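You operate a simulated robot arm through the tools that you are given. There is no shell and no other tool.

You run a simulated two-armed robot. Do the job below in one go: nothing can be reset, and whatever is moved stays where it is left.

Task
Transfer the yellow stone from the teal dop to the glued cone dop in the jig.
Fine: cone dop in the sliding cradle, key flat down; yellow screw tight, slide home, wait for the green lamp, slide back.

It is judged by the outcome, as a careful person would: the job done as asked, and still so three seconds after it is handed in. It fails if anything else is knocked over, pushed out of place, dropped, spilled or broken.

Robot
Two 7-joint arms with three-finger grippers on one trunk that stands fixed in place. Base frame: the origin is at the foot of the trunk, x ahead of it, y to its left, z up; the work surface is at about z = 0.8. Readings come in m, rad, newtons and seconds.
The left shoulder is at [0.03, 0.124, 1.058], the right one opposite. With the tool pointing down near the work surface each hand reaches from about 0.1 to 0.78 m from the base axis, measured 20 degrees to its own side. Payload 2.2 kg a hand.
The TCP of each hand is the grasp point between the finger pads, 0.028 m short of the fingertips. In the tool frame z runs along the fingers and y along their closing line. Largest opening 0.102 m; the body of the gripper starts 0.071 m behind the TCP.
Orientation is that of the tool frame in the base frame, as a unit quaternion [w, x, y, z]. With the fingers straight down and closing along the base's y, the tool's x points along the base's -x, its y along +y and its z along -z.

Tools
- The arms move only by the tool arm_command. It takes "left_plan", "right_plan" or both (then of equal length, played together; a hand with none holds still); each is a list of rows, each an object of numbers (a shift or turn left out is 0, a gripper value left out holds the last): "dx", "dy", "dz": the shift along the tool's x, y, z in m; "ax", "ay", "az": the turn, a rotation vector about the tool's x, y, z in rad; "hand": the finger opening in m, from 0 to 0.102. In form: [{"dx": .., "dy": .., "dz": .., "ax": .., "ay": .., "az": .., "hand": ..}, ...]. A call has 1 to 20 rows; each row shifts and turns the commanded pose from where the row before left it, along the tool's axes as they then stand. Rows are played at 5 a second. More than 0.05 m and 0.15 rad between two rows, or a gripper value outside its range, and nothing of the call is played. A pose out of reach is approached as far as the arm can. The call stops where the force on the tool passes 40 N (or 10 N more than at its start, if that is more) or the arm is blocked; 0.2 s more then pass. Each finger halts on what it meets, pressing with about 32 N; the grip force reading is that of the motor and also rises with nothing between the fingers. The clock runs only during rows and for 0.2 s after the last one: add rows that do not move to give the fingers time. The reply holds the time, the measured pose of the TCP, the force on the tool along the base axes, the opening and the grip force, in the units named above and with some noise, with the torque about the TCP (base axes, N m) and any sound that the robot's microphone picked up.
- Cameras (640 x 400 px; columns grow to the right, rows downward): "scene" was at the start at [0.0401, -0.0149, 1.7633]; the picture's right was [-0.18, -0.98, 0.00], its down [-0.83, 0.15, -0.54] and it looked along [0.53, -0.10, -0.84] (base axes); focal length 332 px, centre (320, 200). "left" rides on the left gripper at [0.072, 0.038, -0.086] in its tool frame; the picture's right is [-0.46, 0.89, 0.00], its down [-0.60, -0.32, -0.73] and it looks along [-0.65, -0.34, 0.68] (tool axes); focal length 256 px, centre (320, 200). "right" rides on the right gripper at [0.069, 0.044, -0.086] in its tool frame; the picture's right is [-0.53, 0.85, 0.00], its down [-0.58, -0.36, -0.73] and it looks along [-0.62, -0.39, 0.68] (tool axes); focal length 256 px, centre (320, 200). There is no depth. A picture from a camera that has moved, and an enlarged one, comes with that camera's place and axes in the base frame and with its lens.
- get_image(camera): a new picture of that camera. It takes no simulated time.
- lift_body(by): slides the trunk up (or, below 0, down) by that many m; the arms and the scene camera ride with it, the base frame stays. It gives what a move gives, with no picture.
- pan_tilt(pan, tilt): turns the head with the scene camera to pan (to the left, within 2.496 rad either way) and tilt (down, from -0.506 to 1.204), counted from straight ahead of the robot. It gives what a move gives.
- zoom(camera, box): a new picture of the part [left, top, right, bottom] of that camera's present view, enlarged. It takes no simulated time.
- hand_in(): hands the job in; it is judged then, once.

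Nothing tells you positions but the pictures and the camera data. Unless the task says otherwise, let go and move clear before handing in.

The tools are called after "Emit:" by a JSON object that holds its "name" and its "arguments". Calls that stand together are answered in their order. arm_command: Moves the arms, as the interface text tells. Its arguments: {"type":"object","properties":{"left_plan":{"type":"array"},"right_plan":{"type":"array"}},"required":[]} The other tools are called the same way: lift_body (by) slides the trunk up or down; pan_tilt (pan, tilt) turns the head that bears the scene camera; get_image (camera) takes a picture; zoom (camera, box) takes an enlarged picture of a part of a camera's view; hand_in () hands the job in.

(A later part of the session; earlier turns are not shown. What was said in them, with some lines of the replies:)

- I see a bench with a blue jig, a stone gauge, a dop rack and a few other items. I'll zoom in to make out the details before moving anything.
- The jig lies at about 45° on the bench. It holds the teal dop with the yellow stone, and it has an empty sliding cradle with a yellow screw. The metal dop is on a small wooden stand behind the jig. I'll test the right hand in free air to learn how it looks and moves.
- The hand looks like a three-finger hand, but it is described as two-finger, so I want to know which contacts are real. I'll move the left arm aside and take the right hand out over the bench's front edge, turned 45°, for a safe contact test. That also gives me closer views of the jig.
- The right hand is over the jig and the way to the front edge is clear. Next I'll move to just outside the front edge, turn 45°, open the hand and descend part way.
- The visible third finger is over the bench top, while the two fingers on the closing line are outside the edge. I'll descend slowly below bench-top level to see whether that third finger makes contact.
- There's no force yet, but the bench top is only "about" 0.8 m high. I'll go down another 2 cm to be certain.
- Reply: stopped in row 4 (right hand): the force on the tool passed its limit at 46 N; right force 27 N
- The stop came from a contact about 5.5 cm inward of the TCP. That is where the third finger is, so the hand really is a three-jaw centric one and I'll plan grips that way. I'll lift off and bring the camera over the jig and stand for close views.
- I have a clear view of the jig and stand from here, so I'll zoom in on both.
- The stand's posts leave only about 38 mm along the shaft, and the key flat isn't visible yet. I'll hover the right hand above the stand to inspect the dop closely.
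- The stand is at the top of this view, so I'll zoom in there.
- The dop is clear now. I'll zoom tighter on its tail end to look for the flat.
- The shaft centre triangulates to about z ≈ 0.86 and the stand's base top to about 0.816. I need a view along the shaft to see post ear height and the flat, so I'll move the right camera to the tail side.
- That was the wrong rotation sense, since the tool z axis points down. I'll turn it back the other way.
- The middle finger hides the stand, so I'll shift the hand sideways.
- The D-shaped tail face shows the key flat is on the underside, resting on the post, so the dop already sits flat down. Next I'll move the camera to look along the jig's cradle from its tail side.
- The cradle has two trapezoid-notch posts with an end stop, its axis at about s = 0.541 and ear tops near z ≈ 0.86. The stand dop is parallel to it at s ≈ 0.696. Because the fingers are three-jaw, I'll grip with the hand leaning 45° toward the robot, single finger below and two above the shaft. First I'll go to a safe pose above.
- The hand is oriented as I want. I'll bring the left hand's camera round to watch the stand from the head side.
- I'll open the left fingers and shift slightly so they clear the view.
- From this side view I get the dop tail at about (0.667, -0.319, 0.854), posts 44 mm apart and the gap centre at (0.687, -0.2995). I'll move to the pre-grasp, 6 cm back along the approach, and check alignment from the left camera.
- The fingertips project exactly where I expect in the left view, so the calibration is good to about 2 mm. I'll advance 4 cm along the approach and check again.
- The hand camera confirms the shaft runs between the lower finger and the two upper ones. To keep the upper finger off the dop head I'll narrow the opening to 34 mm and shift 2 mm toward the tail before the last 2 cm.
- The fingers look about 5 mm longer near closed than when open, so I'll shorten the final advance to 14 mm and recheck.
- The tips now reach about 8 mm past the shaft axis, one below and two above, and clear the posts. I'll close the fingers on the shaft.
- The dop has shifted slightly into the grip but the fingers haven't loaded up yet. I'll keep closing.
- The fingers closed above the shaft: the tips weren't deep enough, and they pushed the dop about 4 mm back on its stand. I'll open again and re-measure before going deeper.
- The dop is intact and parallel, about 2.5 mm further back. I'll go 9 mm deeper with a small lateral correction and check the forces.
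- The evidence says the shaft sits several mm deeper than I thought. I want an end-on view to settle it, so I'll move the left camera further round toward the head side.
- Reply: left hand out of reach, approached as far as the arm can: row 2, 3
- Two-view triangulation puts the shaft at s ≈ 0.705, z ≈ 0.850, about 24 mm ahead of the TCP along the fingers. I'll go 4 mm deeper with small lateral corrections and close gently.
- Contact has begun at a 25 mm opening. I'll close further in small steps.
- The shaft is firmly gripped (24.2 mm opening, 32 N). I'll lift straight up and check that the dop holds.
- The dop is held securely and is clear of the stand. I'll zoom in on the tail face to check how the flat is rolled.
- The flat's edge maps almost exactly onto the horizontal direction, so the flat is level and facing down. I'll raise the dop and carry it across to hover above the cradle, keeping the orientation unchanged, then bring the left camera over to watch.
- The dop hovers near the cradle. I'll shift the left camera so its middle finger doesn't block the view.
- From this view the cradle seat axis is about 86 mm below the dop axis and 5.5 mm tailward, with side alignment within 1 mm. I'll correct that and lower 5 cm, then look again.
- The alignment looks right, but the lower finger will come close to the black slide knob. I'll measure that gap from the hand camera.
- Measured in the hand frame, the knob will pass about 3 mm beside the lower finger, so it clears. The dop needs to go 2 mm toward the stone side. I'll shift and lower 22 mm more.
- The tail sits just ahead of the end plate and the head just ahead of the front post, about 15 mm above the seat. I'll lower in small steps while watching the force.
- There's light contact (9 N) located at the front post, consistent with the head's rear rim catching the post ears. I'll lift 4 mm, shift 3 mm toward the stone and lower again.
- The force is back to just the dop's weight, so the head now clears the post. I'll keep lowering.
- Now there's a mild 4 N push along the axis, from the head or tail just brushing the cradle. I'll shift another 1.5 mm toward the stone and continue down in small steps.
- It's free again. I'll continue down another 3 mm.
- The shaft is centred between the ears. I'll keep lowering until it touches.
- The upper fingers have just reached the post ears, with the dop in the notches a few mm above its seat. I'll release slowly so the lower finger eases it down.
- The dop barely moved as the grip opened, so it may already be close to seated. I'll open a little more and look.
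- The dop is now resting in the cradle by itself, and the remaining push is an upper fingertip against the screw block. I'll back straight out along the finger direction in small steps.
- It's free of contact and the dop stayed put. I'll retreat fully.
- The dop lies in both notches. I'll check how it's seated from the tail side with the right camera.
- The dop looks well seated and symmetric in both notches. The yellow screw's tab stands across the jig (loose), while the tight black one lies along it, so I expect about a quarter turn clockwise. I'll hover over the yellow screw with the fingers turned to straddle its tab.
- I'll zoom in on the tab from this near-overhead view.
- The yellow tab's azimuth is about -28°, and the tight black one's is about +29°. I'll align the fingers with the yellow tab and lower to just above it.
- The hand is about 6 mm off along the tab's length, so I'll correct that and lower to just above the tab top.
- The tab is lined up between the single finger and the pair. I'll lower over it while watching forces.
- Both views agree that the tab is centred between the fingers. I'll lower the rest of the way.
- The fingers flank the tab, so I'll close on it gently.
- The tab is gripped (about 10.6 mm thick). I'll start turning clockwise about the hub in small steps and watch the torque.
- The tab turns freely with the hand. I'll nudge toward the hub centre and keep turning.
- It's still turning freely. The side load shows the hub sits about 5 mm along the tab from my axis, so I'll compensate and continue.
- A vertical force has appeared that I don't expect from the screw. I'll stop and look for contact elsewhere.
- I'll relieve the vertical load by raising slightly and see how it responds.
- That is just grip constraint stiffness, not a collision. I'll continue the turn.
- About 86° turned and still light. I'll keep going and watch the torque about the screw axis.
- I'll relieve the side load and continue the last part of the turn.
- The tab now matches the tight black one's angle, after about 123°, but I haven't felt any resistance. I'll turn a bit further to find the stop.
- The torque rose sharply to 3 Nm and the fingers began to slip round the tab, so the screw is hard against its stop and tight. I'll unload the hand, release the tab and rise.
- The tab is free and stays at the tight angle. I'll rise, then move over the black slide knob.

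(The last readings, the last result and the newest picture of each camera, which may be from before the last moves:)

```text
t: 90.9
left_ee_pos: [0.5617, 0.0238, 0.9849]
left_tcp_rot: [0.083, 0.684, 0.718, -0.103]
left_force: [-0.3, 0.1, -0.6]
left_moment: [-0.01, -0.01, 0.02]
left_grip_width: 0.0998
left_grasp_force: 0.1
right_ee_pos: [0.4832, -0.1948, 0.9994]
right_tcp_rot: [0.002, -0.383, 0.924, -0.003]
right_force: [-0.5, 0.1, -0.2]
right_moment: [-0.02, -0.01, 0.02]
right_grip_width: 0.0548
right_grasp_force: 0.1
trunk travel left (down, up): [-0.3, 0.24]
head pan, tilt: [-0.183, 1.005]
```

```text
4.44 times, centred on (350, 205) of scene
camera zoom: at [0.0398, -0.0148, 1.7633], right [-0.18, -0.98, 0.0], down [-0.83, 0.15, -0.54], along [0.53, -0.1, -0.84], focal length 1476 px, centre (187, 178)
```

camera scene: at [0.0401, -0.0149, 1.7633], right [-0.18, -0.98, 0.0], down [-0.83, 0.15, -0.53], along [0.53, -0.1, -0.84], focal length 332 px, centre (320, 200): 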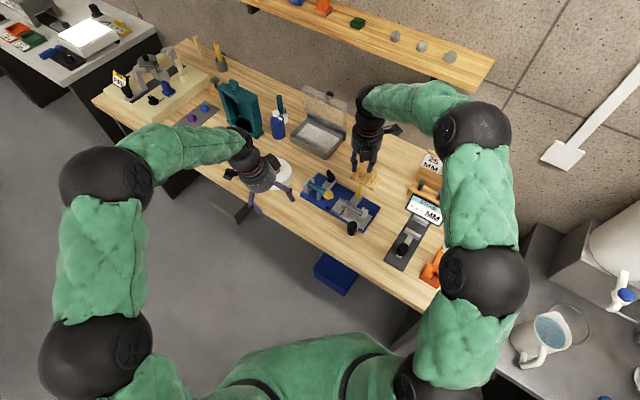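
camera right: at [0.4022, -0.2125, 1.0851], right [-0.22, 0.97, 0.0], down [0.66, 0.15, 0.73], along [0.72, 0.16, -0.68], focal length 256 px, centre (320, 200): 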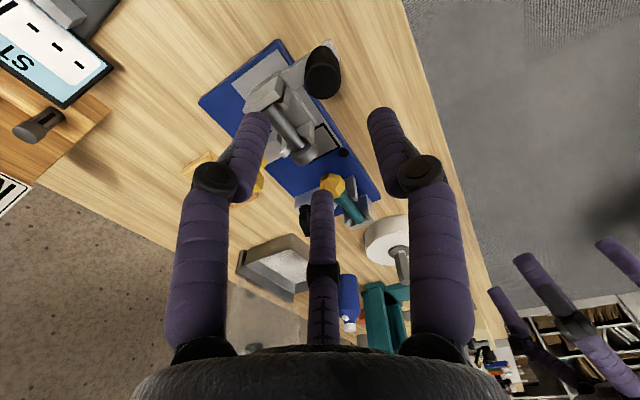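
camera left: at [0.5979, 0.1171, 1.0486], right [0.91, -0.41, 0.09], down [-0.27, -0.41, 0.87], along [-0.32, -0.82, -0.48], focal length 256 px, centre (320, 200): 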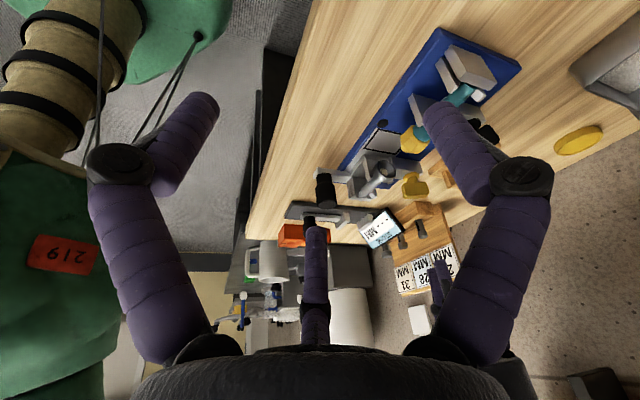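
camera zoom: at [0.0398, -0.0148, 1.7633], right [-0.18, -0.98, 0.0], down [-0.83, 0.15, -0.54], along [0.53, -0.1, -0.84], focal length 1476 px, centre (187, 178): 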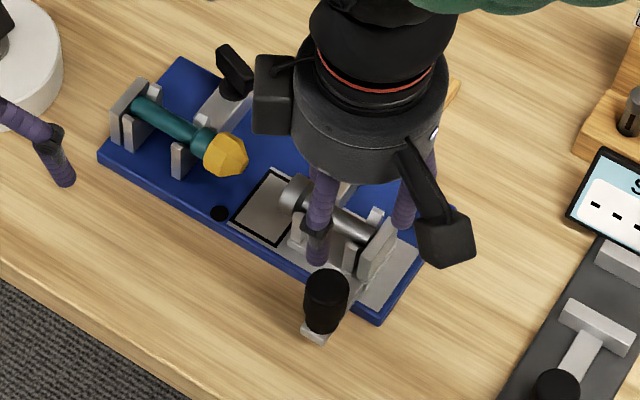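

The yellow tab now matches the tight orientation and the dop hasn't moved. The knob is nearly centred beneath the hand, so I'll lower the fingers around it.

Emit:
{"name": "arm_command", "arguments": {"right_plan": [{"dx": -0.002, "dy": 0.0024}, {"dz": 0.04}, {"dz": 0.04}, {}]}}

Emit:
{"name": "get_image", "arguments": {"camera": "right"}}

Emit:
{"name": "zoom", "arguments": {"camera": "left", "box": [300, 120, 450, 250]}}

```text
t: 91.9
left_ee_pos: [0.5617, 0.0241, 0.9854]
left_tcp_rot: [0.083, 0.684, 0.717, -0.102]
left_force: [-0.6, -0.7, -1.1]
left_moment: [0.03, 0.01, 0.01]
left_grip_width: 0.1001
left_grasp_force: 0.1
right_ee_pos: [0.4843, -0.1916, 0.9199]
right_tcp_rot: [0.002, -0.383, 0.924, -0.002]
right_force: [0.9, 0.5, -0.2]
right_moment: [-0.02, 0.04, 0.02]
right_grip_width: 0.055
right_grasp_force: 0.1
trunk travel left (down, up): [-0.3, 0.24]
head pan, tilt: [-0.183, 1.005]
```

```text
taken
camera right: at [0.4038, -0.2091, 1.0071], right [-0.22, 0.98, 0.0], down [0.66, 0.15, 0.73], along [0.72, 0.16, -0.68], focal length 256 px, centre (320, 200)
```

right: 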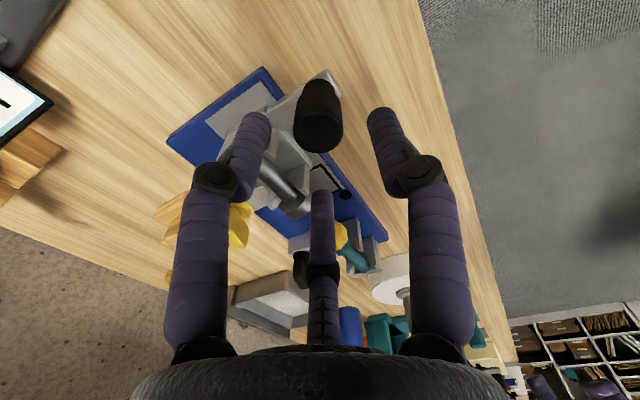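

```text
3.08 times, centred on (375, 185) of left
camera zoom: at [0.5976, 0.1171, 1.0488], right [0.91, -0.41, 0.09], down [-0.27, -0.41, 0.87], along [-0.32, -0.82, -0.48], focal length 788 px, centre (151, 246)
```

zoom: 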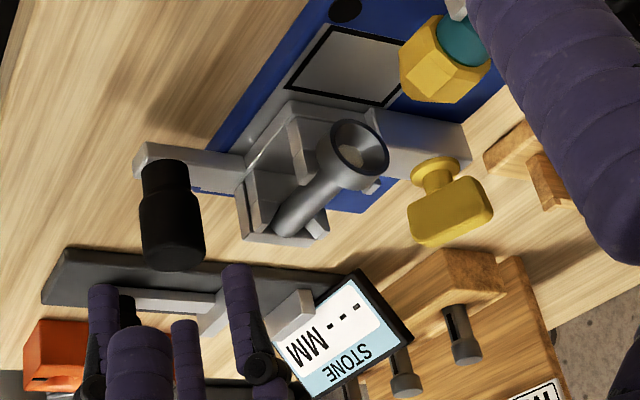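

The knob is centred between the fingers. I'll lower further and close on it.

Emit:
{"name": "arm_command", "arguments": {"right_plan": [{"dz": 0.015}, {"dz": 0.015}, {"dz": 0.01}, {}, {"hand": 0.045}, {"hand": 0.036}, {"hand": 0.03}, {"hand": 0.026}, {}]}}

Emit:
{"name": "get_image", "arguments": {"camera": "right"}}

Emit:
{"name": "zoom", "arguments": {"camera": "left", "box": [300, 120, 450, 250]}}

```text
t: 93.9
left_ee_pos: [0.5633, 0.024, 0.9845]
left_tcp_rot: [0.082, 0.684, 0.717, -0.103]
left_force: [0.0, 0.7, -0.4]
left_moment: [0.01, 0.02, 0.03]
left_grip_width: 0.1002
left_grasp_force: 0.0
right_ee_pos: [0.4851, -0.1922, 0.8784]
right_tcp_rot: [0.002, -0.384, 0.923, -0.003]
right_force: [4.5, -1.1, 0.4]
right_moment: [-0.03, -0.15, -0.01]
right_grip_width: 0.0311
right_grasp_force: 4.2
trunk travel left (down, up): [-0.3, 0.24]
head pan, tilt: [-0.183, 1.005]
```

```text
taken
camera right: at [0.4042, -0.2089, 0.9654], right [-0.22, 0.98, 0.0], down [0.66, 0.15, 0.73], along [0.72, 0.16, -0.68], focal length 256 px, centre (320, 200)
```

right: 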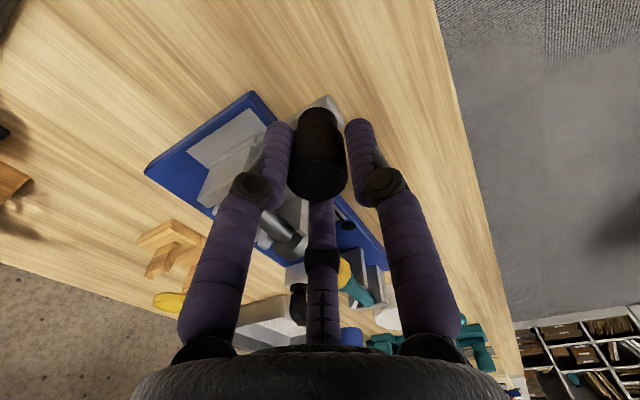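

```text
3.08 times, centred on (375, 185) of left
camera zoom: at [0.5983, 0.117, 1.0483], right [0.91, -0.41, 0.09], down [-0.27, -0.41, 0.87], along [-0.32, -0.82, -0.48], focal length 788 px, centre (151, 246)
```

zoom: 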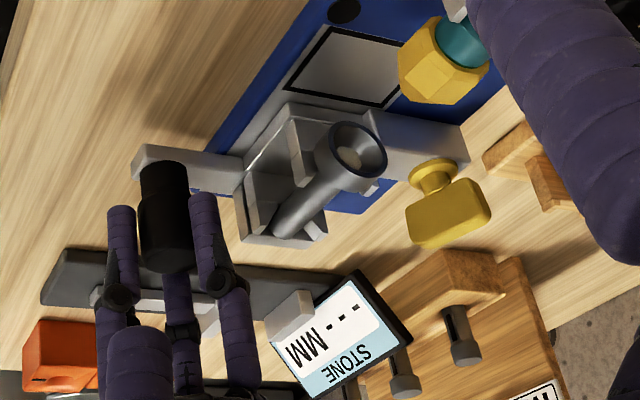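

The knob is held. I'll loosen to a light cage so I don't load the slide sideways, then push it toward the stone in steps.

Emit:
{"name": "arm_command", "arguments": {"right_plan": [{"hand": 0.033}, {"dx": -0.006}, {"dx": -0.006}, {"dx": -0.006}, {}]}}

Emit:
{"name": "zoom", "arguments": {"camera": "left", "box": [300, 120, 450, 250]}}

Emit:
{"name": "zoom", "arguments": {"camera": "scene", "box": [290, 160, 400, 250]}}

```text
t: 95.1
left_ee_pos: [0.5618, 0.0239, 0.9842]
left_tcp_rot: [0.082, 0.684, 0.717, -0.103]
left_force: [-0.7, 0.1, -0.5]
left_moment: [-0.03, 0.0, 0.02]
left_grip_width: 0.0999
left_grasp_force: 0.1
right_ee_pos: [0.4961, -0.1807, 0.8794]
right_tcp_rot: [0.001, -0.383, 0.924, -0.002]
right_force: [-0.1, -1.4, 0.5]
right_moment: [0.0, 0.0, 0.0]
right_grip_width: 0.0346
right_grasp_force: 1.4
trunk travel left (down, up): [-0.3, 0.24]
head pan, tilt: [-0.183, 1.005]
```

```text
3.08 times, centred on (375, 185) of left
camera zoom: at [0.5978, 0.1168, 1.0486], right [0.91, -0.41, 0.09], down [-0.27, -0.41, 0.87], along [-0.32, -0.82, -0.48], focal length 788 px, centre (151, 246)
```

zoom: 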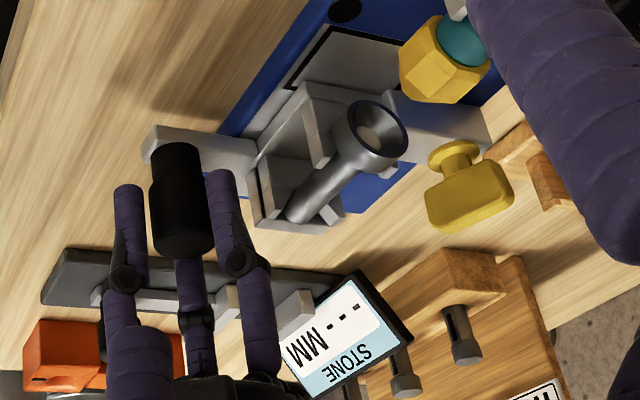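

```text
4.44 times, centred on (345, 205) of scene
camera zoom: at [0.04, -0.0153, 1.7633], right [-0.18, -0.98, 0.0], down [-0.83, 0.15, -0.54], along [0.53, -0.1, -0.84], focal length 1476 px, centre (209, 178)
```

zoom: 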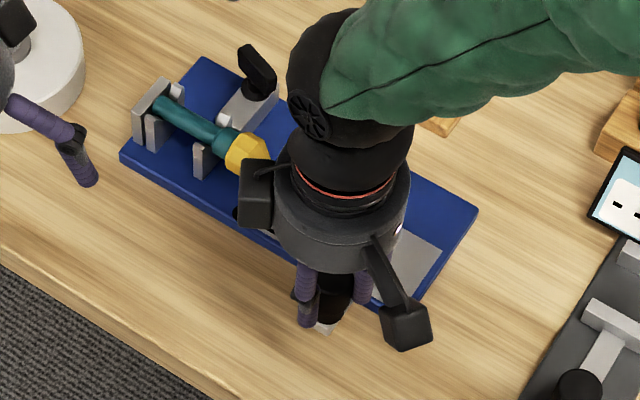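

The slide, with the dop and screw block on it, moves smoothly. I'll keep pushing in steps.

Emit:
{"name": "arm_command", "arguments": {"right_plan": [{"dx": -0.006}, {"dx": -0.006}, {}]}}

Emit:
{"name": "zoom", "arguments": {"camera": "left", "box": [300, 100, 450, 230]}}

```text
t: 95.9
left_ee_pos: [0.5624, 0.0248, 0.9848]
left_tcp_rot: [0.083, 0.684, 0.717, -0.102]
left_force: [1.3, -0.6, 0.1]
left_moment: [-0.01, -0.01, 0.0]
left_grip_width: 0.1
left_grasp_force: 0.1
right_ee_pos: [0.5052, -0.1711, 0.88]
right_tcp_rot: [0.003, -0.384, 0.923, -0.003]
right_force: [0.2, -2.6, -0.6]
right_moment: [-0.05, -0.01, 0.04]
right_grip_width: 0.0341
right_grasp_force: 0.9
trunk travel left (down, up): [-0.3, 0.24]
head pan, tilt: [-0.183, 1.005]
```

```text
3.08 times, centred on (375, 165) of left
camera zoom: at [0.5979, 0.1169, 1.0486], right [0.91, -0.41, 0.09], down [-0.27, -0.41, 0.87], along [-0.32, -0.82, -0.48], focal length 788 px, centre (151, 308)
```

zoom: 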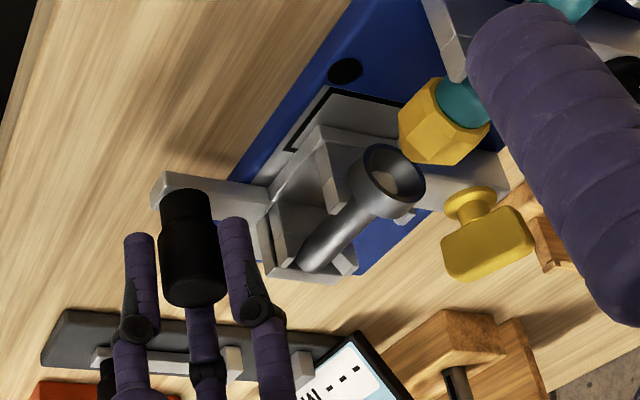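

The cone is close to the stone now, so I'll go in smaller steps.

Emit:
{"name": "arm_command", "arguments": {"right_plan": [{"dx": -0.004}, {"dx": -0.004}, {}]}}

Emit:
{"name": "zoom", "arguments": {"camera": "left", "box": [330, 100, 440, 200]}}

```text
t: 96.7
left_ee_pos: [0.5624, 0.0231, 0.9843]
left_tcp_rot: [0.084, 0.684, 0.717, -0.103]
left_force: [0.6, 0.3, -0.1]
left_moment: [0.0, 0.02, 0.0]
left_grip_width: 0.1002
left_grasp_force: 0.1
right_ee_pos: [0.5095, -0.1657, 0.8796]
right_tcp_rot: [0.001, -0.384, 0.923, -0.001]
right_force: [1.1, -5.1, -1.3]
right_moment: [-0.12, -0.05, 0.02]
right_grip_width: 0.0359
right_grasp_force: 2.0
trunk travel left (down, up): [-0.3, 0.24]
head pan, tilt: [-0.183, 1.005]
```

```text
4.00 times, centred on (385, 150) of left
camera zoom: at [0.5979, 0.1166, 1.0486], right [0.91, -0.41, 0.09], down [-0.27, -0.41, 0.87], along [-0.32, -0.82, -0.48], focal length 1024 px, centre (60, 400)
```

zoom: 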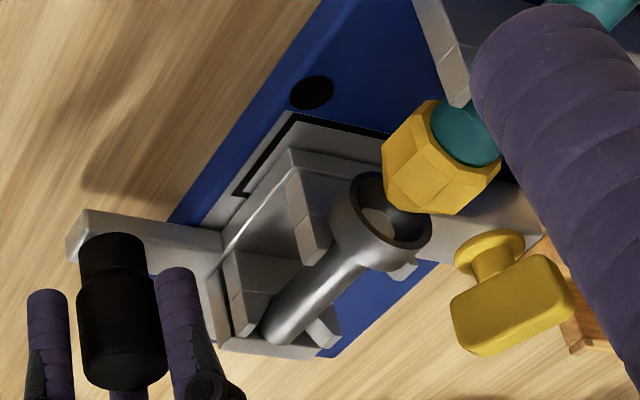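

Cone and stone are about to meet. I'll trim the side offset and continue with 2–3 mm steps.

Emit:
{"name": "arm_command", "arguments": {"right_plan": [{"dx": -0.003, "dy": -0.0012}, {"dx": -0.003}, {}]}}

Emit:
{"name": "zoom", "arguments": {"camera": "left", "box": [330, 100, 440, 200]}}

```text
t: 97.5
left_ee_pos: [0.5621, 0.0243, 0.9855]
left_tcp_rot: [0.082, 0.684, 0.717, -0.103]
left_force: [0.2, 0.0, 0.1]
left_moment: [-0.01, -0.02, -0.01]
left_grip_width: 0.0999
left_grasp_force: 0.0
right_ee_pos: [0.5148, -0.1615, 0.8802]
right_tcp_rot: [0.003, -0.383, 0.924, -0.001]
right_force: [-1.0, -1.8, -0.5]
right_moment: [-0.03, 0.04, 0.02]
right_grip_width: 0.035
right_grasp_force: 1.1
trunk travel left (down, up): [-0.3, 0.24]
head pan, tilt: [-0.183, 1.005]
```

```text
4.00 times, centred on (385, 150) of left
camera zoom: at [0.5977, 0.117, 1.0486], right [0.91, -0.41, 0.09], down [-0.27, -0.41, 0.87], along [-0.32, -0.82, -0.48], focal length 1024 px, centre (60, 400)
```

zoom: 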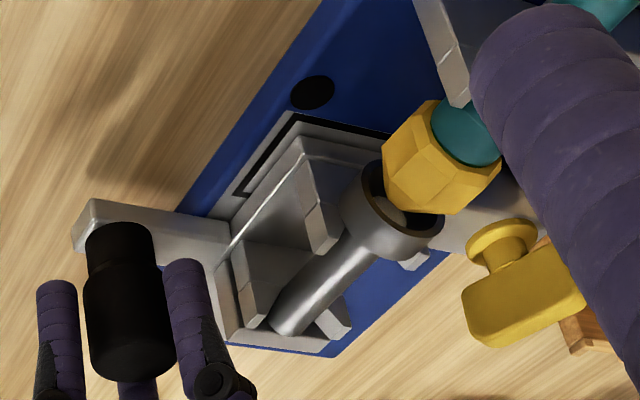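

Emit:
{"name": "arm_command", "arguments": {"right_plan": [{"dx": -0.0025}, {"dx": -0.0025}, {}]}}

Emit:
{"name": "zoom", "arguments": {"camera": "left", "box": [330, 100, 440, 200]}}

```text
t: 98.3
left_ee_pos: [0.562, 0.0248, 0.9847]
left_tcp_rot: [0.082, 0.684, 0.718, -0.102]
left_force: [-0.2, 0.1, -0.3]
left_moment: [0.01, 0.01, 0.0]
left_grip_width: 0.0998
left_grasp_force: 0.1
right_ee_pos: [0.5183, -0.158, 0.879]
right_tcp_rot: [0.002, -0.383, 0.924, -0.003]
right_force: [-0.3, -2.2, 1.8]
right_moment: [-0.09, -0.01, 0.03]
right_grip_width: 0.0353
right_grasp_force: 2.2
trunk travel left (down, up): [-0.3, 0.24]
head pan, tilt: [-0.183, 1.005]
```

```text
4.00 times, centred on (385, 150) of left
camera zoom: at [0.5978, 0.1168, 1.0486], right [0.91, -0.41, 0.09], down [-0.27, -0.41, 0.87], along [-0.32, -0.82, -0.48], focal length 1024 px, centre (60, 400)
```

zoom: 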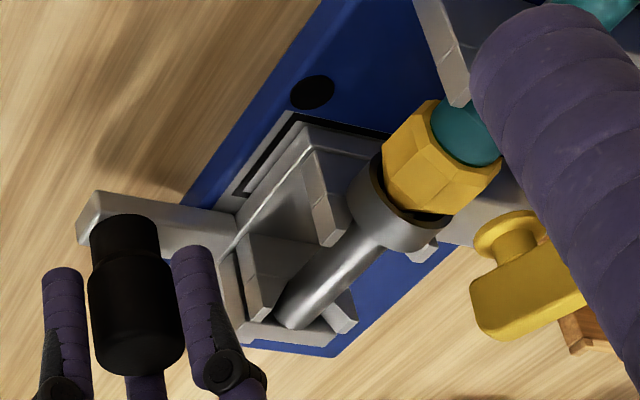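

The stone is entering the cone. A few more small steps.

Emit:
{"name": "arm_command", "arguments": {"right_plan": [{"dx": -0.002}, {"dx": -0.002}, {}]}}

Emit:
{"name": "zoom", "arguments": {"camera": "left", "box": [330, 100, 440, 200]}}

```text
t: 99.1
left_ee_pos: [0.5633, 0.0237, 0.985]
left_tcp_rot: [0.083, 0.684, 0.718, -0.102]
left_force: [0.0, -0.1, -0.1]
left_moment: [0.02, -0.02, 0.01]
left_grip_width: 0.0999
left_grasp_force: 0.0
right_ee_pos: [0.5219, -0.1569, 0.8788]
right_tcp_rot: [0.002, -0.384, 0.924, -0.003]
right_force: [-3.0, -4.8, -0.3]
right_moment: [-0.17, 0.1, -0.03]
right_grip_width: 0.0366
right_grasp_force: 2.4
trunk travel left (down, up): [-0.3, 0.24]
head pan, tilt: [-0.183, 1.005]
```

```text
4.00 times, centred on (385, 150) of left
camera zoom: at [0.5977, 0.1167, 1.0487], right [0.91, -0.41, 0.09], down [-0.27, -0.41, 0.87], along [-0.32, -0.82, -0.48], focal length 1024 px, centre (60, 400)
```

zoom: 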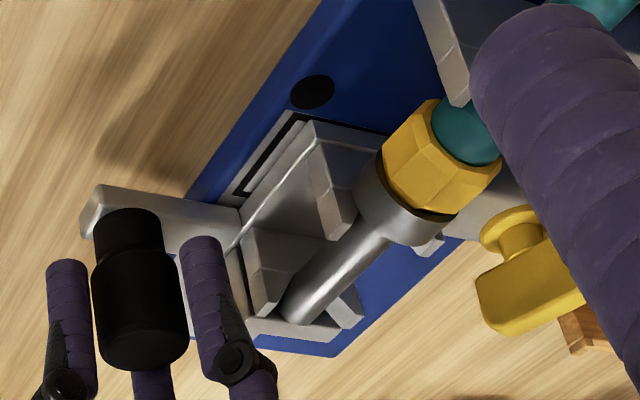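

Emit:
{"name": "arm_command", "arguments": {"right_plan": [{"dx": -0.002}, {"dx": -0.001}, {}]}}

Emit:
{"name": "zoom", "arguments": {"camera": "left", "box": [330, 100, 440, 200]}}

```text
t: 99.9
left_ee_pos: [0.5617, 0.0243, 0.9854]
left_tcp_rot: [0.082, 0.684, 0.718, -0.102]
left_force: [-0.9, 0.1, -0.1]
left_moment: [-0.03, -0.02, 0.0]
left_grip_width: 0.1002
left_grasp_force: 0.0
right_ee_pos: [0.5241, -0.1543, 0.8779]
right_tcp_rot: [0.002, -0.384, 0.923, -0.001]
right_force: [-5.7, -8.5, -0.7]
right_moment: [-0.2, 0.15, -0.07]
right_grip_width: 0.0396
right_grasp_force: 5.0
trunk travel left (down, up): [-0.3, 0.24]
head pan, tilt: [-0.183, 1.005]
```

```text
4.00 times, centred on (385, 150) of left
camera zoom: at [0.5975, 0.1162, 1.0488], right [0.91, -0.41, 0.09], down [-0.27, -0.41, 0.87], along [-0.32, -0.82, -0.48], focal length 1024 px, centre (60, 400)
```

zoom: 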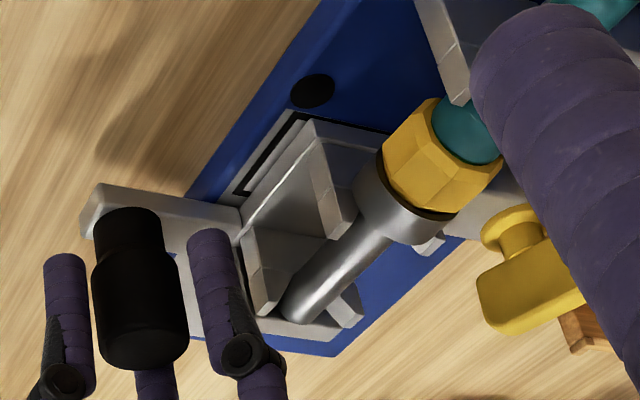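

The slide has stopped with the stone in the cone at about 10 N, a few mm short of the outline, and the lamp is still dark. I'll hold briefly and look at the lamp and contact more closely.

Emit:
{"name": "arm_command", "arguments": {"right_plan": [{}, {}, {}, {}, {}]}}

Emit:
{"name": "zoom", "arguments": {"camera": "left", "box": [360, 110, 430, 170]}}

Emit:
{"name": "get_image", "arguments": {"camera": "right"}}

Emit:
{"name": "zoom", "arguments": {"camera": "scene", "box": [290, 160, 390, 250]}}

```text
t: 101.1
left_ee_pos: [0.5629, 0.0227, 0.9851]
left_tcp_rot: [0.082, 0.684, 0.717, -0.103]
left_force: [-0.1, 0.0, -0.2]
left_moment: [0.0, -0.01, 0.01]
left_grip_width: 0.1
left_grasp_force: 0.1
right_ee_pos: [0.524, -0.1551, 0.878]
right_tcp_rot: [0.003, -0.383, 0.924, -0.002]
right_force: [-4.7, -9.7, -2.2]
right_moment: [-0.2, 0.09, -0.05]
right_grip_width: 0.0398
right_grasp_force: 5.0
trunk travel left (down, up): [-0.3, 0.24]
head pan, tilt: [-0.183, 1.005]
```

```text
6.67 times, centred on (395, 140) of left
camera zoom: at [0.5976, 0.1164, 1.0488], right [0.91, -0.41, 0.09], down [-0.27, -0.41, 0.87], along [-0.32, -0.82, -0.48], focal length 1707 px, centre (-180, 600)
```

zoom: 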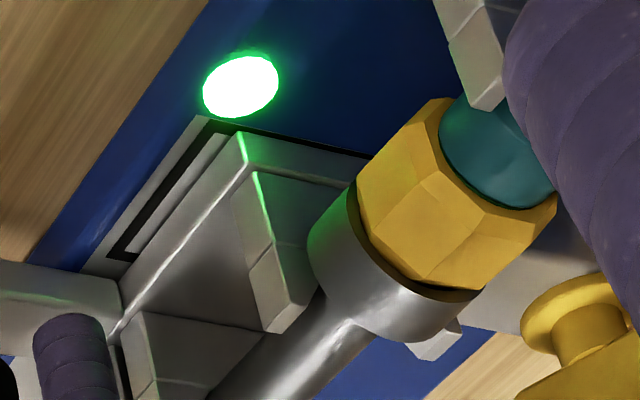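

```text
taken
camera right: at [0.4427, -0.1713, 0.9646], right [-0.22, 0.98, 0.0], down [0.66, 0.15, 0.73], along [0.72, 0.16, -0.68], focal length 256 px, centre (320, 200)
```

right: 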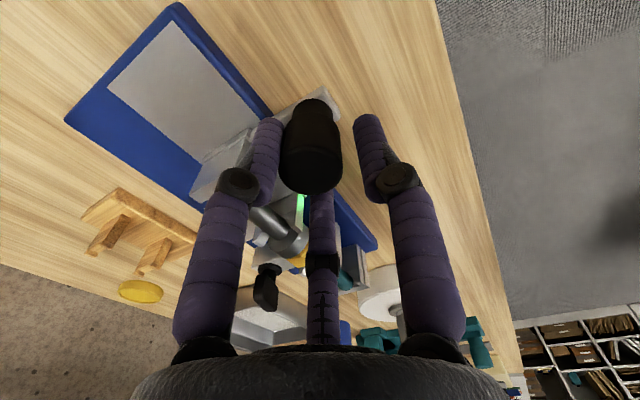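

```text
4.44 times, centred on (340, 205) of scene
camera zoom: at [0.0397, -0.0161, 1.7633], right [-0.18, -0.98, 0.0], down [-0.83, 0.15, -0.54], along [0.53, -0.1, -0.84], focal length 1476 px, centre (231, 178)
```

zoom: 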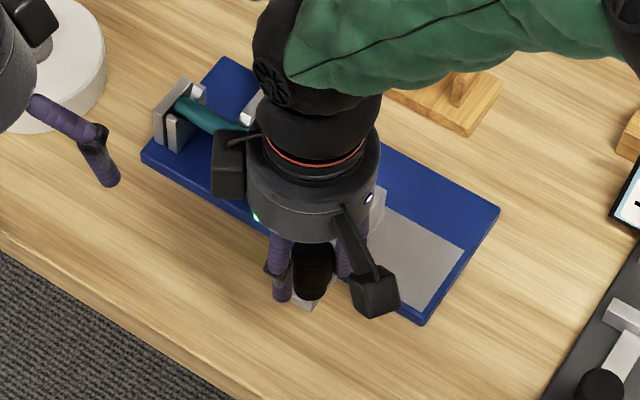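

The green lamp is lit. I'll hold a moment longer, then draw the slide back.

Emit:
{"name": "arm_command", "arguments": {"right_plan": [{}, {}, {}]}}

Emit:
{"name": "arm_command", "arguments": {"right_plan": [{"dx": 0.003, "hand": 0.034}, {"dx": 0.004}, {"dx": 0.004}, {"dx": 0.005}, {}]}}

Emit:
{"name": "zoom", "arguments": {"camera": "left", "box": [330, 100, 440, 200]}}

```text
t: 101.9
left_ee_pos: [0.5624, 0.0238, 0.9858]
left_tcp_rot: [0.083, 0.684, 0.718, -0.102]
left_force: [-0.5, 1.1, 0.1]
left_moment: [0.01, 0.0, -0.01]
left_grip_width: 0.0999
left_grasp_force: 0.1
right_ee_pos: [0.5232, -0.1546, 0.8794]
right_tcp_rot: [0.001, -0.383, 0.924, -0.002]
right_force: [-4.6, -9.8, -2.1]
right_moment: [-0.2, 0.16, -0.05]
right_grip_width: 0.04
right_grasp_force: 5.0
trunk travel left (down, up): [-0.3, 0.24]
head pan, tilt: [-0.183, 1.005]
```

```text
t: 103.1
left_ee_pos: [0.5628, 0.0246, 0.9841]
left_tcp_rot: [0.082, 0.684, 0.717, -0.104]
left_force: [0.4, 0.5, -0.5]
left_moment: [0.01, -0.02, 0.03]
left_grip_width: 0.0999
left_grasp_force: 0.0
right_ee_pos: [0.5168, -0.165, 0.8788]
right_tcp_rot: [0.003, -0.383, 0.924, -0.003]
right_force: [7.8, 5.1, 2.3]
right_moment: [0.14, -0.3, 0.01]
right_grip_width: 0.0403
right_grasp_force: 4.7
trunk travel left (down, up): [-0.3, 0.24]
head pan, tilt: [-0.183, 1.005]
```

```text
4.00 times, centred on (385, 150) of left
camera zoom: at [0.5985, 0.1178, 1.0482], right [0.91, -0.41, 0.09], down [-0.27, -0.41, 0.87], along [-0.32, -0.82, -0.48], focal length 1024 px, centre (60, 400)
```

zoom: 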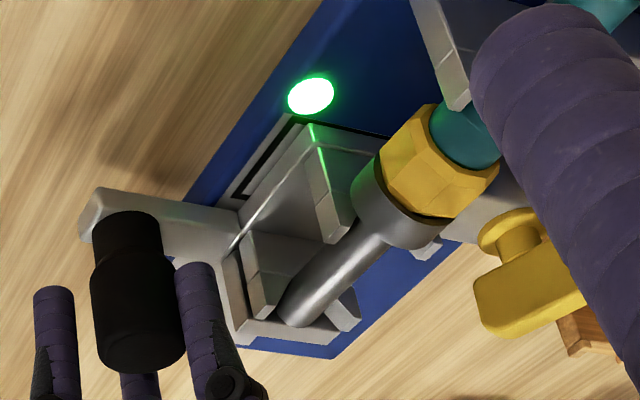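

The slide resists at 9 N and my loose cage is spreading. I'll recentre, grip the knob firmly, and pull with a steady force.

Emit:
{"name": "arm_command", "arguments": {"right_plan": [{"dx": -0.006}, {"hand": 0.03}, {"hand": 0.025}, {"hand": 0.02}, {}]}}

Emit:
{"name": "arm_command", "arguments": {"right_plan": [{"dx": 0.002}, {"dx": 0.002}, {}]}}

Emit:
{"name": "zoom", "arguments": {"camera": "left", "box": [330, 100, 440, 200]}}

```text
t: 104.3
left_ee_pos: [0.5633, 0.0245, 0.984]
left_tcp_rot: [0.082, 0.685, 0.717, -0.103]
left_force: [0.5, -0.3, -0.2]
left_moment: [0.01, 0.02, -0.01]
left_grip_width: 0.1001
left_grasp_force: 0.0
right_ee_pos: [0.5202, -0.1602, 0.8792]
right_tcp_rot: [0.002, -0.384, 0.924, -0.002]
right_force: [13.2, -3.3, -0.4]
right_moment: [0.42, -0.58, -0.05]
right_grip_width: 0.0287
right_grasp_force: 45.1
trunk travel left (down, up): [-0.3, 0.24]
head pan, tilt: [-0.183, 1.005]
```

```text
t: 105.1
left_ee_pos: [0.5626, 0.0245, 0.9857]
left_tcp_rot: [0.082, 0.684, 0.717, -0.103]
left_force: [-0.2, 0.6, -0.9]
left_moment: [-0.01, -0.03, 0.02]
left_grip_width: 0.1
left_grasp_force: 0.2
right_ee_pos: [0.5144, -0.1646, 0.8793]
right_tcp_rot: [0.0, -0.384, 0.924, -0.003]
right_force: [7.5, -7.2, 3.3]
right_moment: [-0.46, -0.04, 0.2]
right_grip_width: 0.029
right_grasp_force: 45.1
trunk travel left (down, up): [-0.3, 0.24]
head pan, tilt: [-0.183, 1.005]
```

```text
4.00 times, centred on (385, 150) of left
camera zoom: at [0.5984, 0.1166, 1.0483], right [0.91, -0.41, 0.09], down [-0.27, -0.41, 0.87], along [-0.32, -0.82, -0.48], focal length 1024 px, centre (60, 400)
```

zoom: 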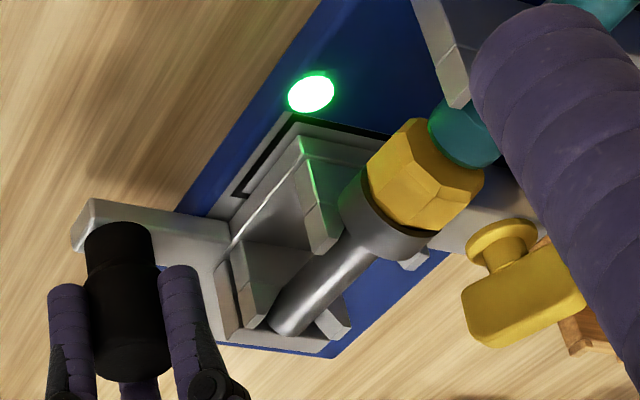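

The stone has come off the teal dop and travels with the cone. I'll loosen to a light cage again and draw the slide the rest of the way back.

Emit:
{"name": "arm_command", "arguments": {"right_plan": [{"hand": 0.034, "dy": -0.001}, {"dx": 0.006}, {"dx": 0.006}, {"dx": 0.006}, {}]}}

Emit:
{"name": "zoom", "arguments": {"camera": "left", "box": [310, 100, 440, 220]}}

```text
t: 106.3
left_ee_pos: [0.562, 0.0234, 0.9851]
left_tcp_rot: [0.082, 0.684, 0.718, -0.101]
left_force: [-0.4, 0.4, -0.2]
left_moment: [-0.02, 0.01, 0.02]
left_grip_width: 0.0998
left_grasp_force: 0.0
right_ee_pos: [0.503, -0.1781, 0.8779]
right_tcp_rot: [0.002, -0.383, 0.924, -0.002]
right_force: [3.3, 0.4, 0.8]
right_moment: [0.04, -0.11, 0.02]
right_grip_width: 0.0358
right_grasp_force: 1.1
trunk travel left (down, up): [-0.3, 0.24]
head pan, tilt: [-0.183, 1.005]
```

```text
3.33 times, centred on (375, 160) of left
camera zoom: at [0.5981, 0.1172, 1.0484], right [0.91, -0.41, 0.09], down [-0.27, -0.41, 0.87], along [-0.32, -0.82, -0.48], focal length 853 px, centre (137, 333)
```

zoom: 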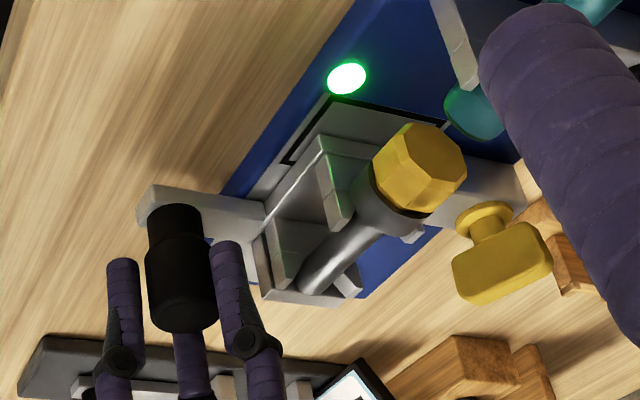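

Working well. I'll continue sliding back to the end.

Emit:
{"name": "arm_command", "arguments": {"right_plan": [{"dx": 0.006}, {"dx": 0.006}, {"dx": 0.005}, {"dx": 0.003}, {}]}}

Emit:
{"name": "zoom", "arguments": {"camera": "left", "box": [300, 100, 440, 230]}}

```text
t: 107.5
left_ee_pos: [0.5614, 0.0254, 0.9857]
left_tcp_rot: [0.082, 0.684, 0.717, -0.103]
left_force: [-0.5, 0.0, -0.3]
left_moment: [-0.01, 0.02, 0.01]
left_grip_width: 0.0999
left_grasp_force: 0.0
right_ee_pos: [0.4877, -0.1932, 0.8785]
right_tcp_rot: [0.001, -0.384, 0.923, -0.002]
right_force: [2.7, -0.3, -0.7]
right_moment: [-0.01, -0.1, -0.05]
right_grip_width: 0.0361
right_grasp_force: 1.2
trunk travel left (down, up): [-0.3, 0.24]
head pan, tilt: [-0.183, 1.005]
```

```text
3.08 times, centred on (370, 165) of left
camera zoom: at [0.5982, 0.1171, 1.0484], right [0.91, -0.41, 0.09], down [-0.27, -0.41, 0.87], along [-0.32, -0.82, -0.48], focal length 788 px, centre (166, 308)
```

zoom: 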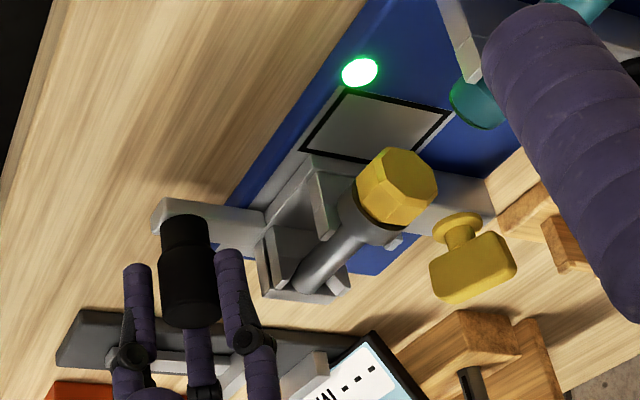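

Nearly at the starting point. I'll go on to the back stop in small steps.

Emit:
{"name": "arm_command", "arguments": {"right_plan": [{"dx": 0.002}, {"dx": 0.002}, {}]}}

Emit:
{"name": "zoom", "arguments": {"camera": "left", "box": [300, 100, 440, 230]}}

```text
t: 108.3
left_ee_pos: [0.5634, 0.0257, 0.9855]
left_tcp_rot: [0.083, 0.684, 0.717, -0.102]
left_force: [0.1, 0.3, 0.0]
left_moment: [-0.01, -0.03, 0.01]
left_grip_width: 0.0998
left_grasp_force: 0.2
right_ee_pos: [0.4841, -0.1947, 0.8784]
right_tcp_rot: [0.001, -0.383, 0.924, -0.002]
right_force: [2.8, 0.5, 0.5]
right_moment: [0.05, -0.02, -0.01]
right_grip_width: 0.0359
right_grasp_force: 1.3
trunk travel left (down, up): [-0.3, 0.24]
head pan, tilt: [-0.183, 1.005]
```

```text
3.08 times, centred on (370, 165) of left
camera zoom: at [0.598, 0.1173, 1.0485], right [0.91, -0.41, 0.09], down [-0.27, -0.41, 0.87], along [-0.32, -0.82, -0.48], focal length 788 px, centre (166, 308)
```

zoom: 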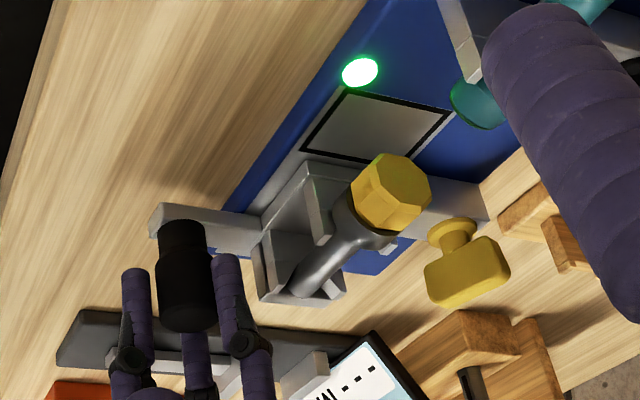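

Emit:
{"name": "arm_command", "arguments": {"right_plan": [{"dx": 0.002}, {"dx": 0.002}, {}]}}

Emit:
{"name": "zoom", "arguments": {"camera": "left", "box": [300, 120, 450, 250]}}

```text
t: 109.1
left_ee_pos: [0.5614, 0.0253, 0.9853]
left_tcp_rot: [0.082, 0.684, 0.717, -0.102]
left_force: [0.9, 0.6, 0.3]
left_moment: [-0.06, 0.0, -0.03]
left_grip_width: 0.1
left_grasp_force: 0.2
right_ee_pos: [0.4826, -0.1982, 0.8778]
right_tcp_rot: [0.002, -0.384, 0.924, -0.002]
right_force: [3.6, 0.4, 1.0]
right_moment: [-0.03, -0.15, -0.02]
right_grip_width: 0.0369
right_grasp_force: 2.3
trunk travel left (down, up): [-0.3, 0.24]
head pan, tilt: [-0.183, 1.005]
```

```text
3.08 times, centred on (375, 185) of left
camera zoom: at [0.5982, 0.1171, 1.0484], right [0.91, -0.41, 0.09], down [-0.27, -0.41, 0.87], along [-0.32, -0.82, -0.48], focal length 788 px, centre (151, 246)
```

zoom: 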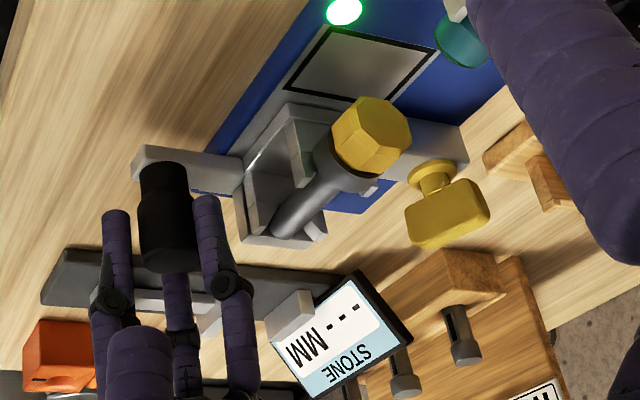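

The slide is back at its original stop with the stone on the cone dop. I'll recentre, open and lift off the knob.

Emit:
{"name": "arm_command", "arguments": {"right_plan": [{"dx": -0.003}, {"hand": 0.045}, {"hand": 0.058}, {}, {"dz": -0.015}, {"dz": -0.03}, {"dz": -0.045}, {"dz": -0.045}, {}]}}

Emit:
{"name": "get_image", "arguments": {"camera": "left"}}

Emit:
{"name": "zoom", "arguments": {"camera": "left", "box": [300, 100, 450, 250]}}

Emit:
{"name": "get_image", "arguments": {"camera": "right"}}

```text
t: 111.1
left_ee_pos: [0.5632, 0.0236, 0.9841]
left_tcp_rot: [0.082, 0.685, 0.717, -0.103]
left_force: [-0.3, 0.7, 0.2]
left_moment: [-0.02, 0.01, -0.03]
left_grip_width: 0.1
left_grasp_force: 0.1
right_ee_pos: [0.484, -0.1964, 1.0104]
right_tcp_rot: [0.001, -0.384, 0.923, -0.002]
right_force: [-0.7, -0.5, 0.6]
right_moment: [-0.01, 0.03, -0.01]
right_grip_width: 0.0581
right_grasp_force: 0.1
trunk travel left (down, up): [-0.3, 0.24]
head pan, tilt: [-0.183, 1.005]
```

```text
taken
camera left: at [0.5982, 0.117, 1.0483], right [0.91, -0.41, 0.09], down [-0.27, -0.41, 0.87], along [-0.32, -0.82, -0.48], focal length 256 px, centre (320, 200)
```

left: 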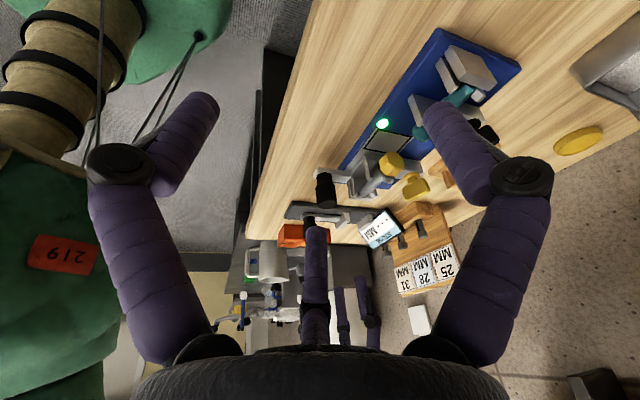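

```text
2.67 times, centred on (375, 175) of left
camera zoom: at [0.5982, 0.117, 1.0483], right [0.91, -0.41, 0.09], down [-0.27, -0.41, 0.87], along [-0.32, -0.82, -0.48], focal length 683 px, centre (173, 267)
```

zoom: 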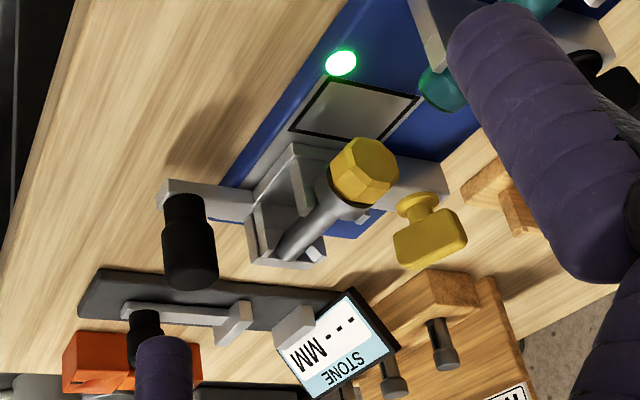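

```text
taken
camera right: at [0.4033, -0.2133, 1.0974], right [-0.22, 0.98, 0.0], down [0.66, 0.15, 0.73], along [0.72, 0.16, -0.68], focal length 256 px, centre (320, 200)
```

right: 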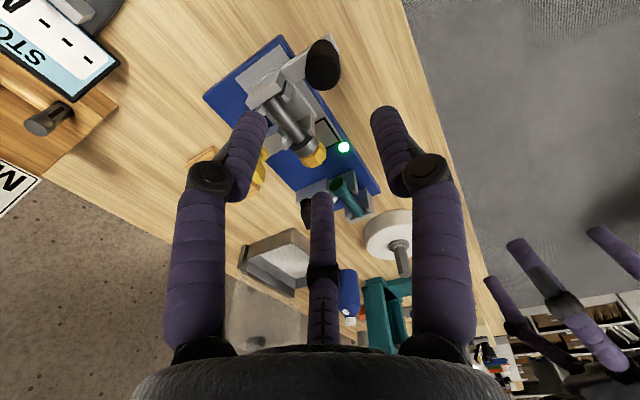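

The stone is on the cone dop, the lamp is green and the slide is back. I'll move both arms clear and do a final check.

Emit:
{"name": "arm_command", "arguments": {"left_plan": [{"dx": 0.0278, "dy": 0.0008, "dz": -0.0248}, {"dx": 0.0278, "dy": 0.0008, "dz": -0.0248}, {"dx": 0.0278, "dy": 0.0008, "dz": -0.0248}, {"dx": 0.0278, "dy": 0.0008, "dz": -0.0248}, {"dx": 0.0278, "dy": 0.0008, "dz": -0.0248}, {"dx": 0.0278, "dy": 0.0008, "dz": -0.0248}, {}], "right_plan": [{"dz": -0.03}, {"dx": 0.04, "dy": -0.02, "dz": -0.015}, {"dx": 0.04, "dy": -0.02, "dz": -0.015}, {"dx": 0.04, "dy": -0.02, "dz": -0.015}, {"dx": 0.04, "dy": -0.02, "dz": -0.015}, {"dx": 0.04, "dy": -0.02, "dz": -0.015}, {}]}}

Emit:
{"name": "get_image", "arguments": {"camera": "scene"}}

Emit:
{"name": "zoom", "arguments": {"camera": "scene", "box": [290, 150, 400, 245]}}

Emit:
{"name": "zoom", "arguments": {"camera": "right", "box": [240, 0, 480, 150]}}

Emit:
{"name": "zoom", "arguments": {"camera": "left", "box": [300, 80, 460, 220]}}

```text
t: 112.7
left_ee_pos: [0.5626, 0.2265, 1.0866]
left_tcp_rot: [0.082, 0.684, 0.717, -0.103]
left_force: [-0.6, 0.0, 0.1]
left_moment: [0.03, 0.03, -0.02]
left_grip_width: 0.1
left_grasp_force: 0.0
right_ee_pos: [0.4134, -0.4019, 1.1167]
right_tcp_rot: [0.001, -0.384, 0.923, -0.002]
right_force: [-0.6, 0.5, -0.8]
right_moment: [0.0, 0.0, -0.02]
right_grip_width: 0.058
right_grasp_force: 0.1
trunk travel left (down, up): [-0.3, 0.24]
head pan, tilt: [-0.183, 1.005]
```

```text
taken
camera scene: at [0.0411, -0.0147, 1.7633], right [-0.18, -0.98, 0.0], down [-0.83, 0.15, -0.53], along [0.53, -0.1, -0.85], focal length 332 px, centre (320, 200)
```

scene: 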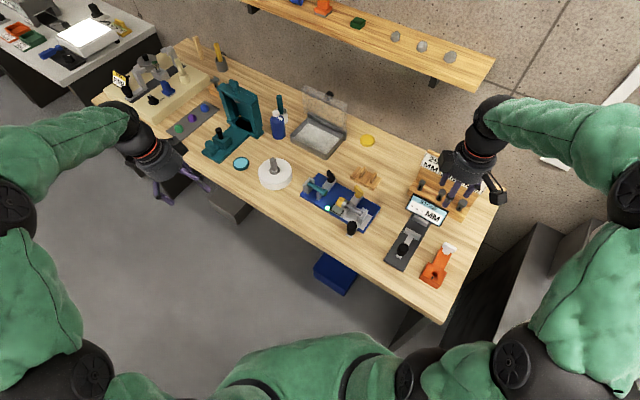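

```text
4.21 times, centred on (345, 198) of scene
camera zoom: at [0.0411, -0.0147, 1.7633], right [-0.18, -0.98, 0.0], down [-0.83, 0.15, -0.53], along [0.53, -0.1, -0.85], focal length 1399 px, centre (215, 210)
```

zoom: 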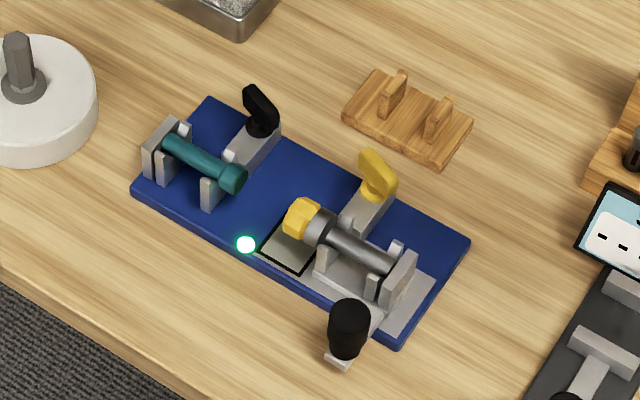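

```text
2.67 times, centred on (360, 75) of right
camera zoom: at [0.3322, -0.4191, 1.2035], right [-0.22, 0.98, 0.0], down [0.66, 0.15, 0.73], along [0.72, 0.16, -0.68], focal length 683 px, centre (213, 533)
```

zoom: 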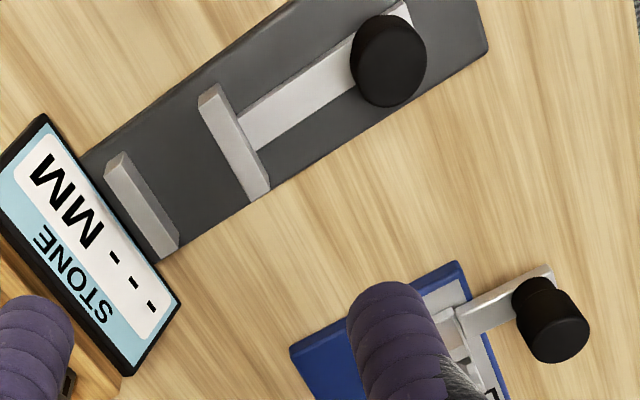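

```text
2.86 times, centred on (380, 150) of left
camera zoom: at [0.5985, 0.3186, 1.1504], right [0.91, -0.41, 0.09], down [-0.27, -0.41, 0.87], along [-0.32, -0.82, -0.48], focal length 731 px, centre (149, 343)
```

zoom: 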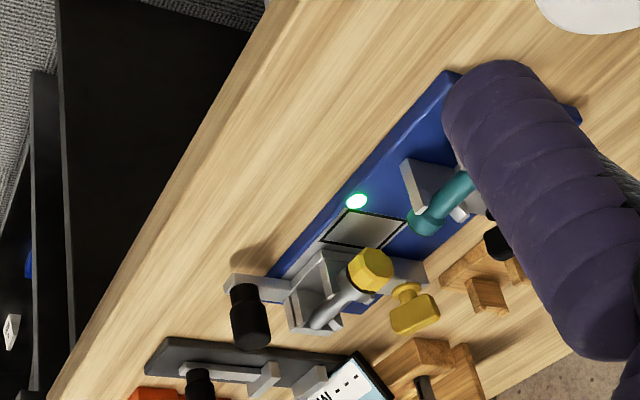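

Final check: the yellow stone sits on the cone dop, which is clamped in the cradle with the slide back. The teal dop is empty in its own clamp, the lamp is green, nothing else has moved and both arms are clear. I'm handing in.

Emit:
{"name": "hand_in", "arguments": {}}

```text
The job is handed in.
```

The yellow stone is now on the glued cone dop, and I've handed the job in. Before handing in, the camera views showed:

- **Stone:** it came off the teal dop as the slide went back, and it sits straight in the cone.
- **Cone dop:** it's clamped in the sliding cradle. I checked the key flat was down just before I set it in; once seated, I couldn't see the flat.
- **Yellow screw:** it's tight against its stop, after about 120° of clockwise turn.
- **Slide and lamp:** I pushed the slide in until the stone stopped it, about 4 mm short of the outline. The lamp turned green there, and I then drew the slide back to its starting stop.
- **Everything else:** the teal dop is still in its own clamp, the stand and jig are where they were, and both arms are clear.

- **First grip missed:** my first try at gripping the cone dop closed above the shaft and nudged it a few millimetres on its stand. I re-gripped it without dropping it.
- **Fingers:** the hands have three fingers, not the two described, so I leaned the hand 45° to fit between the posts.
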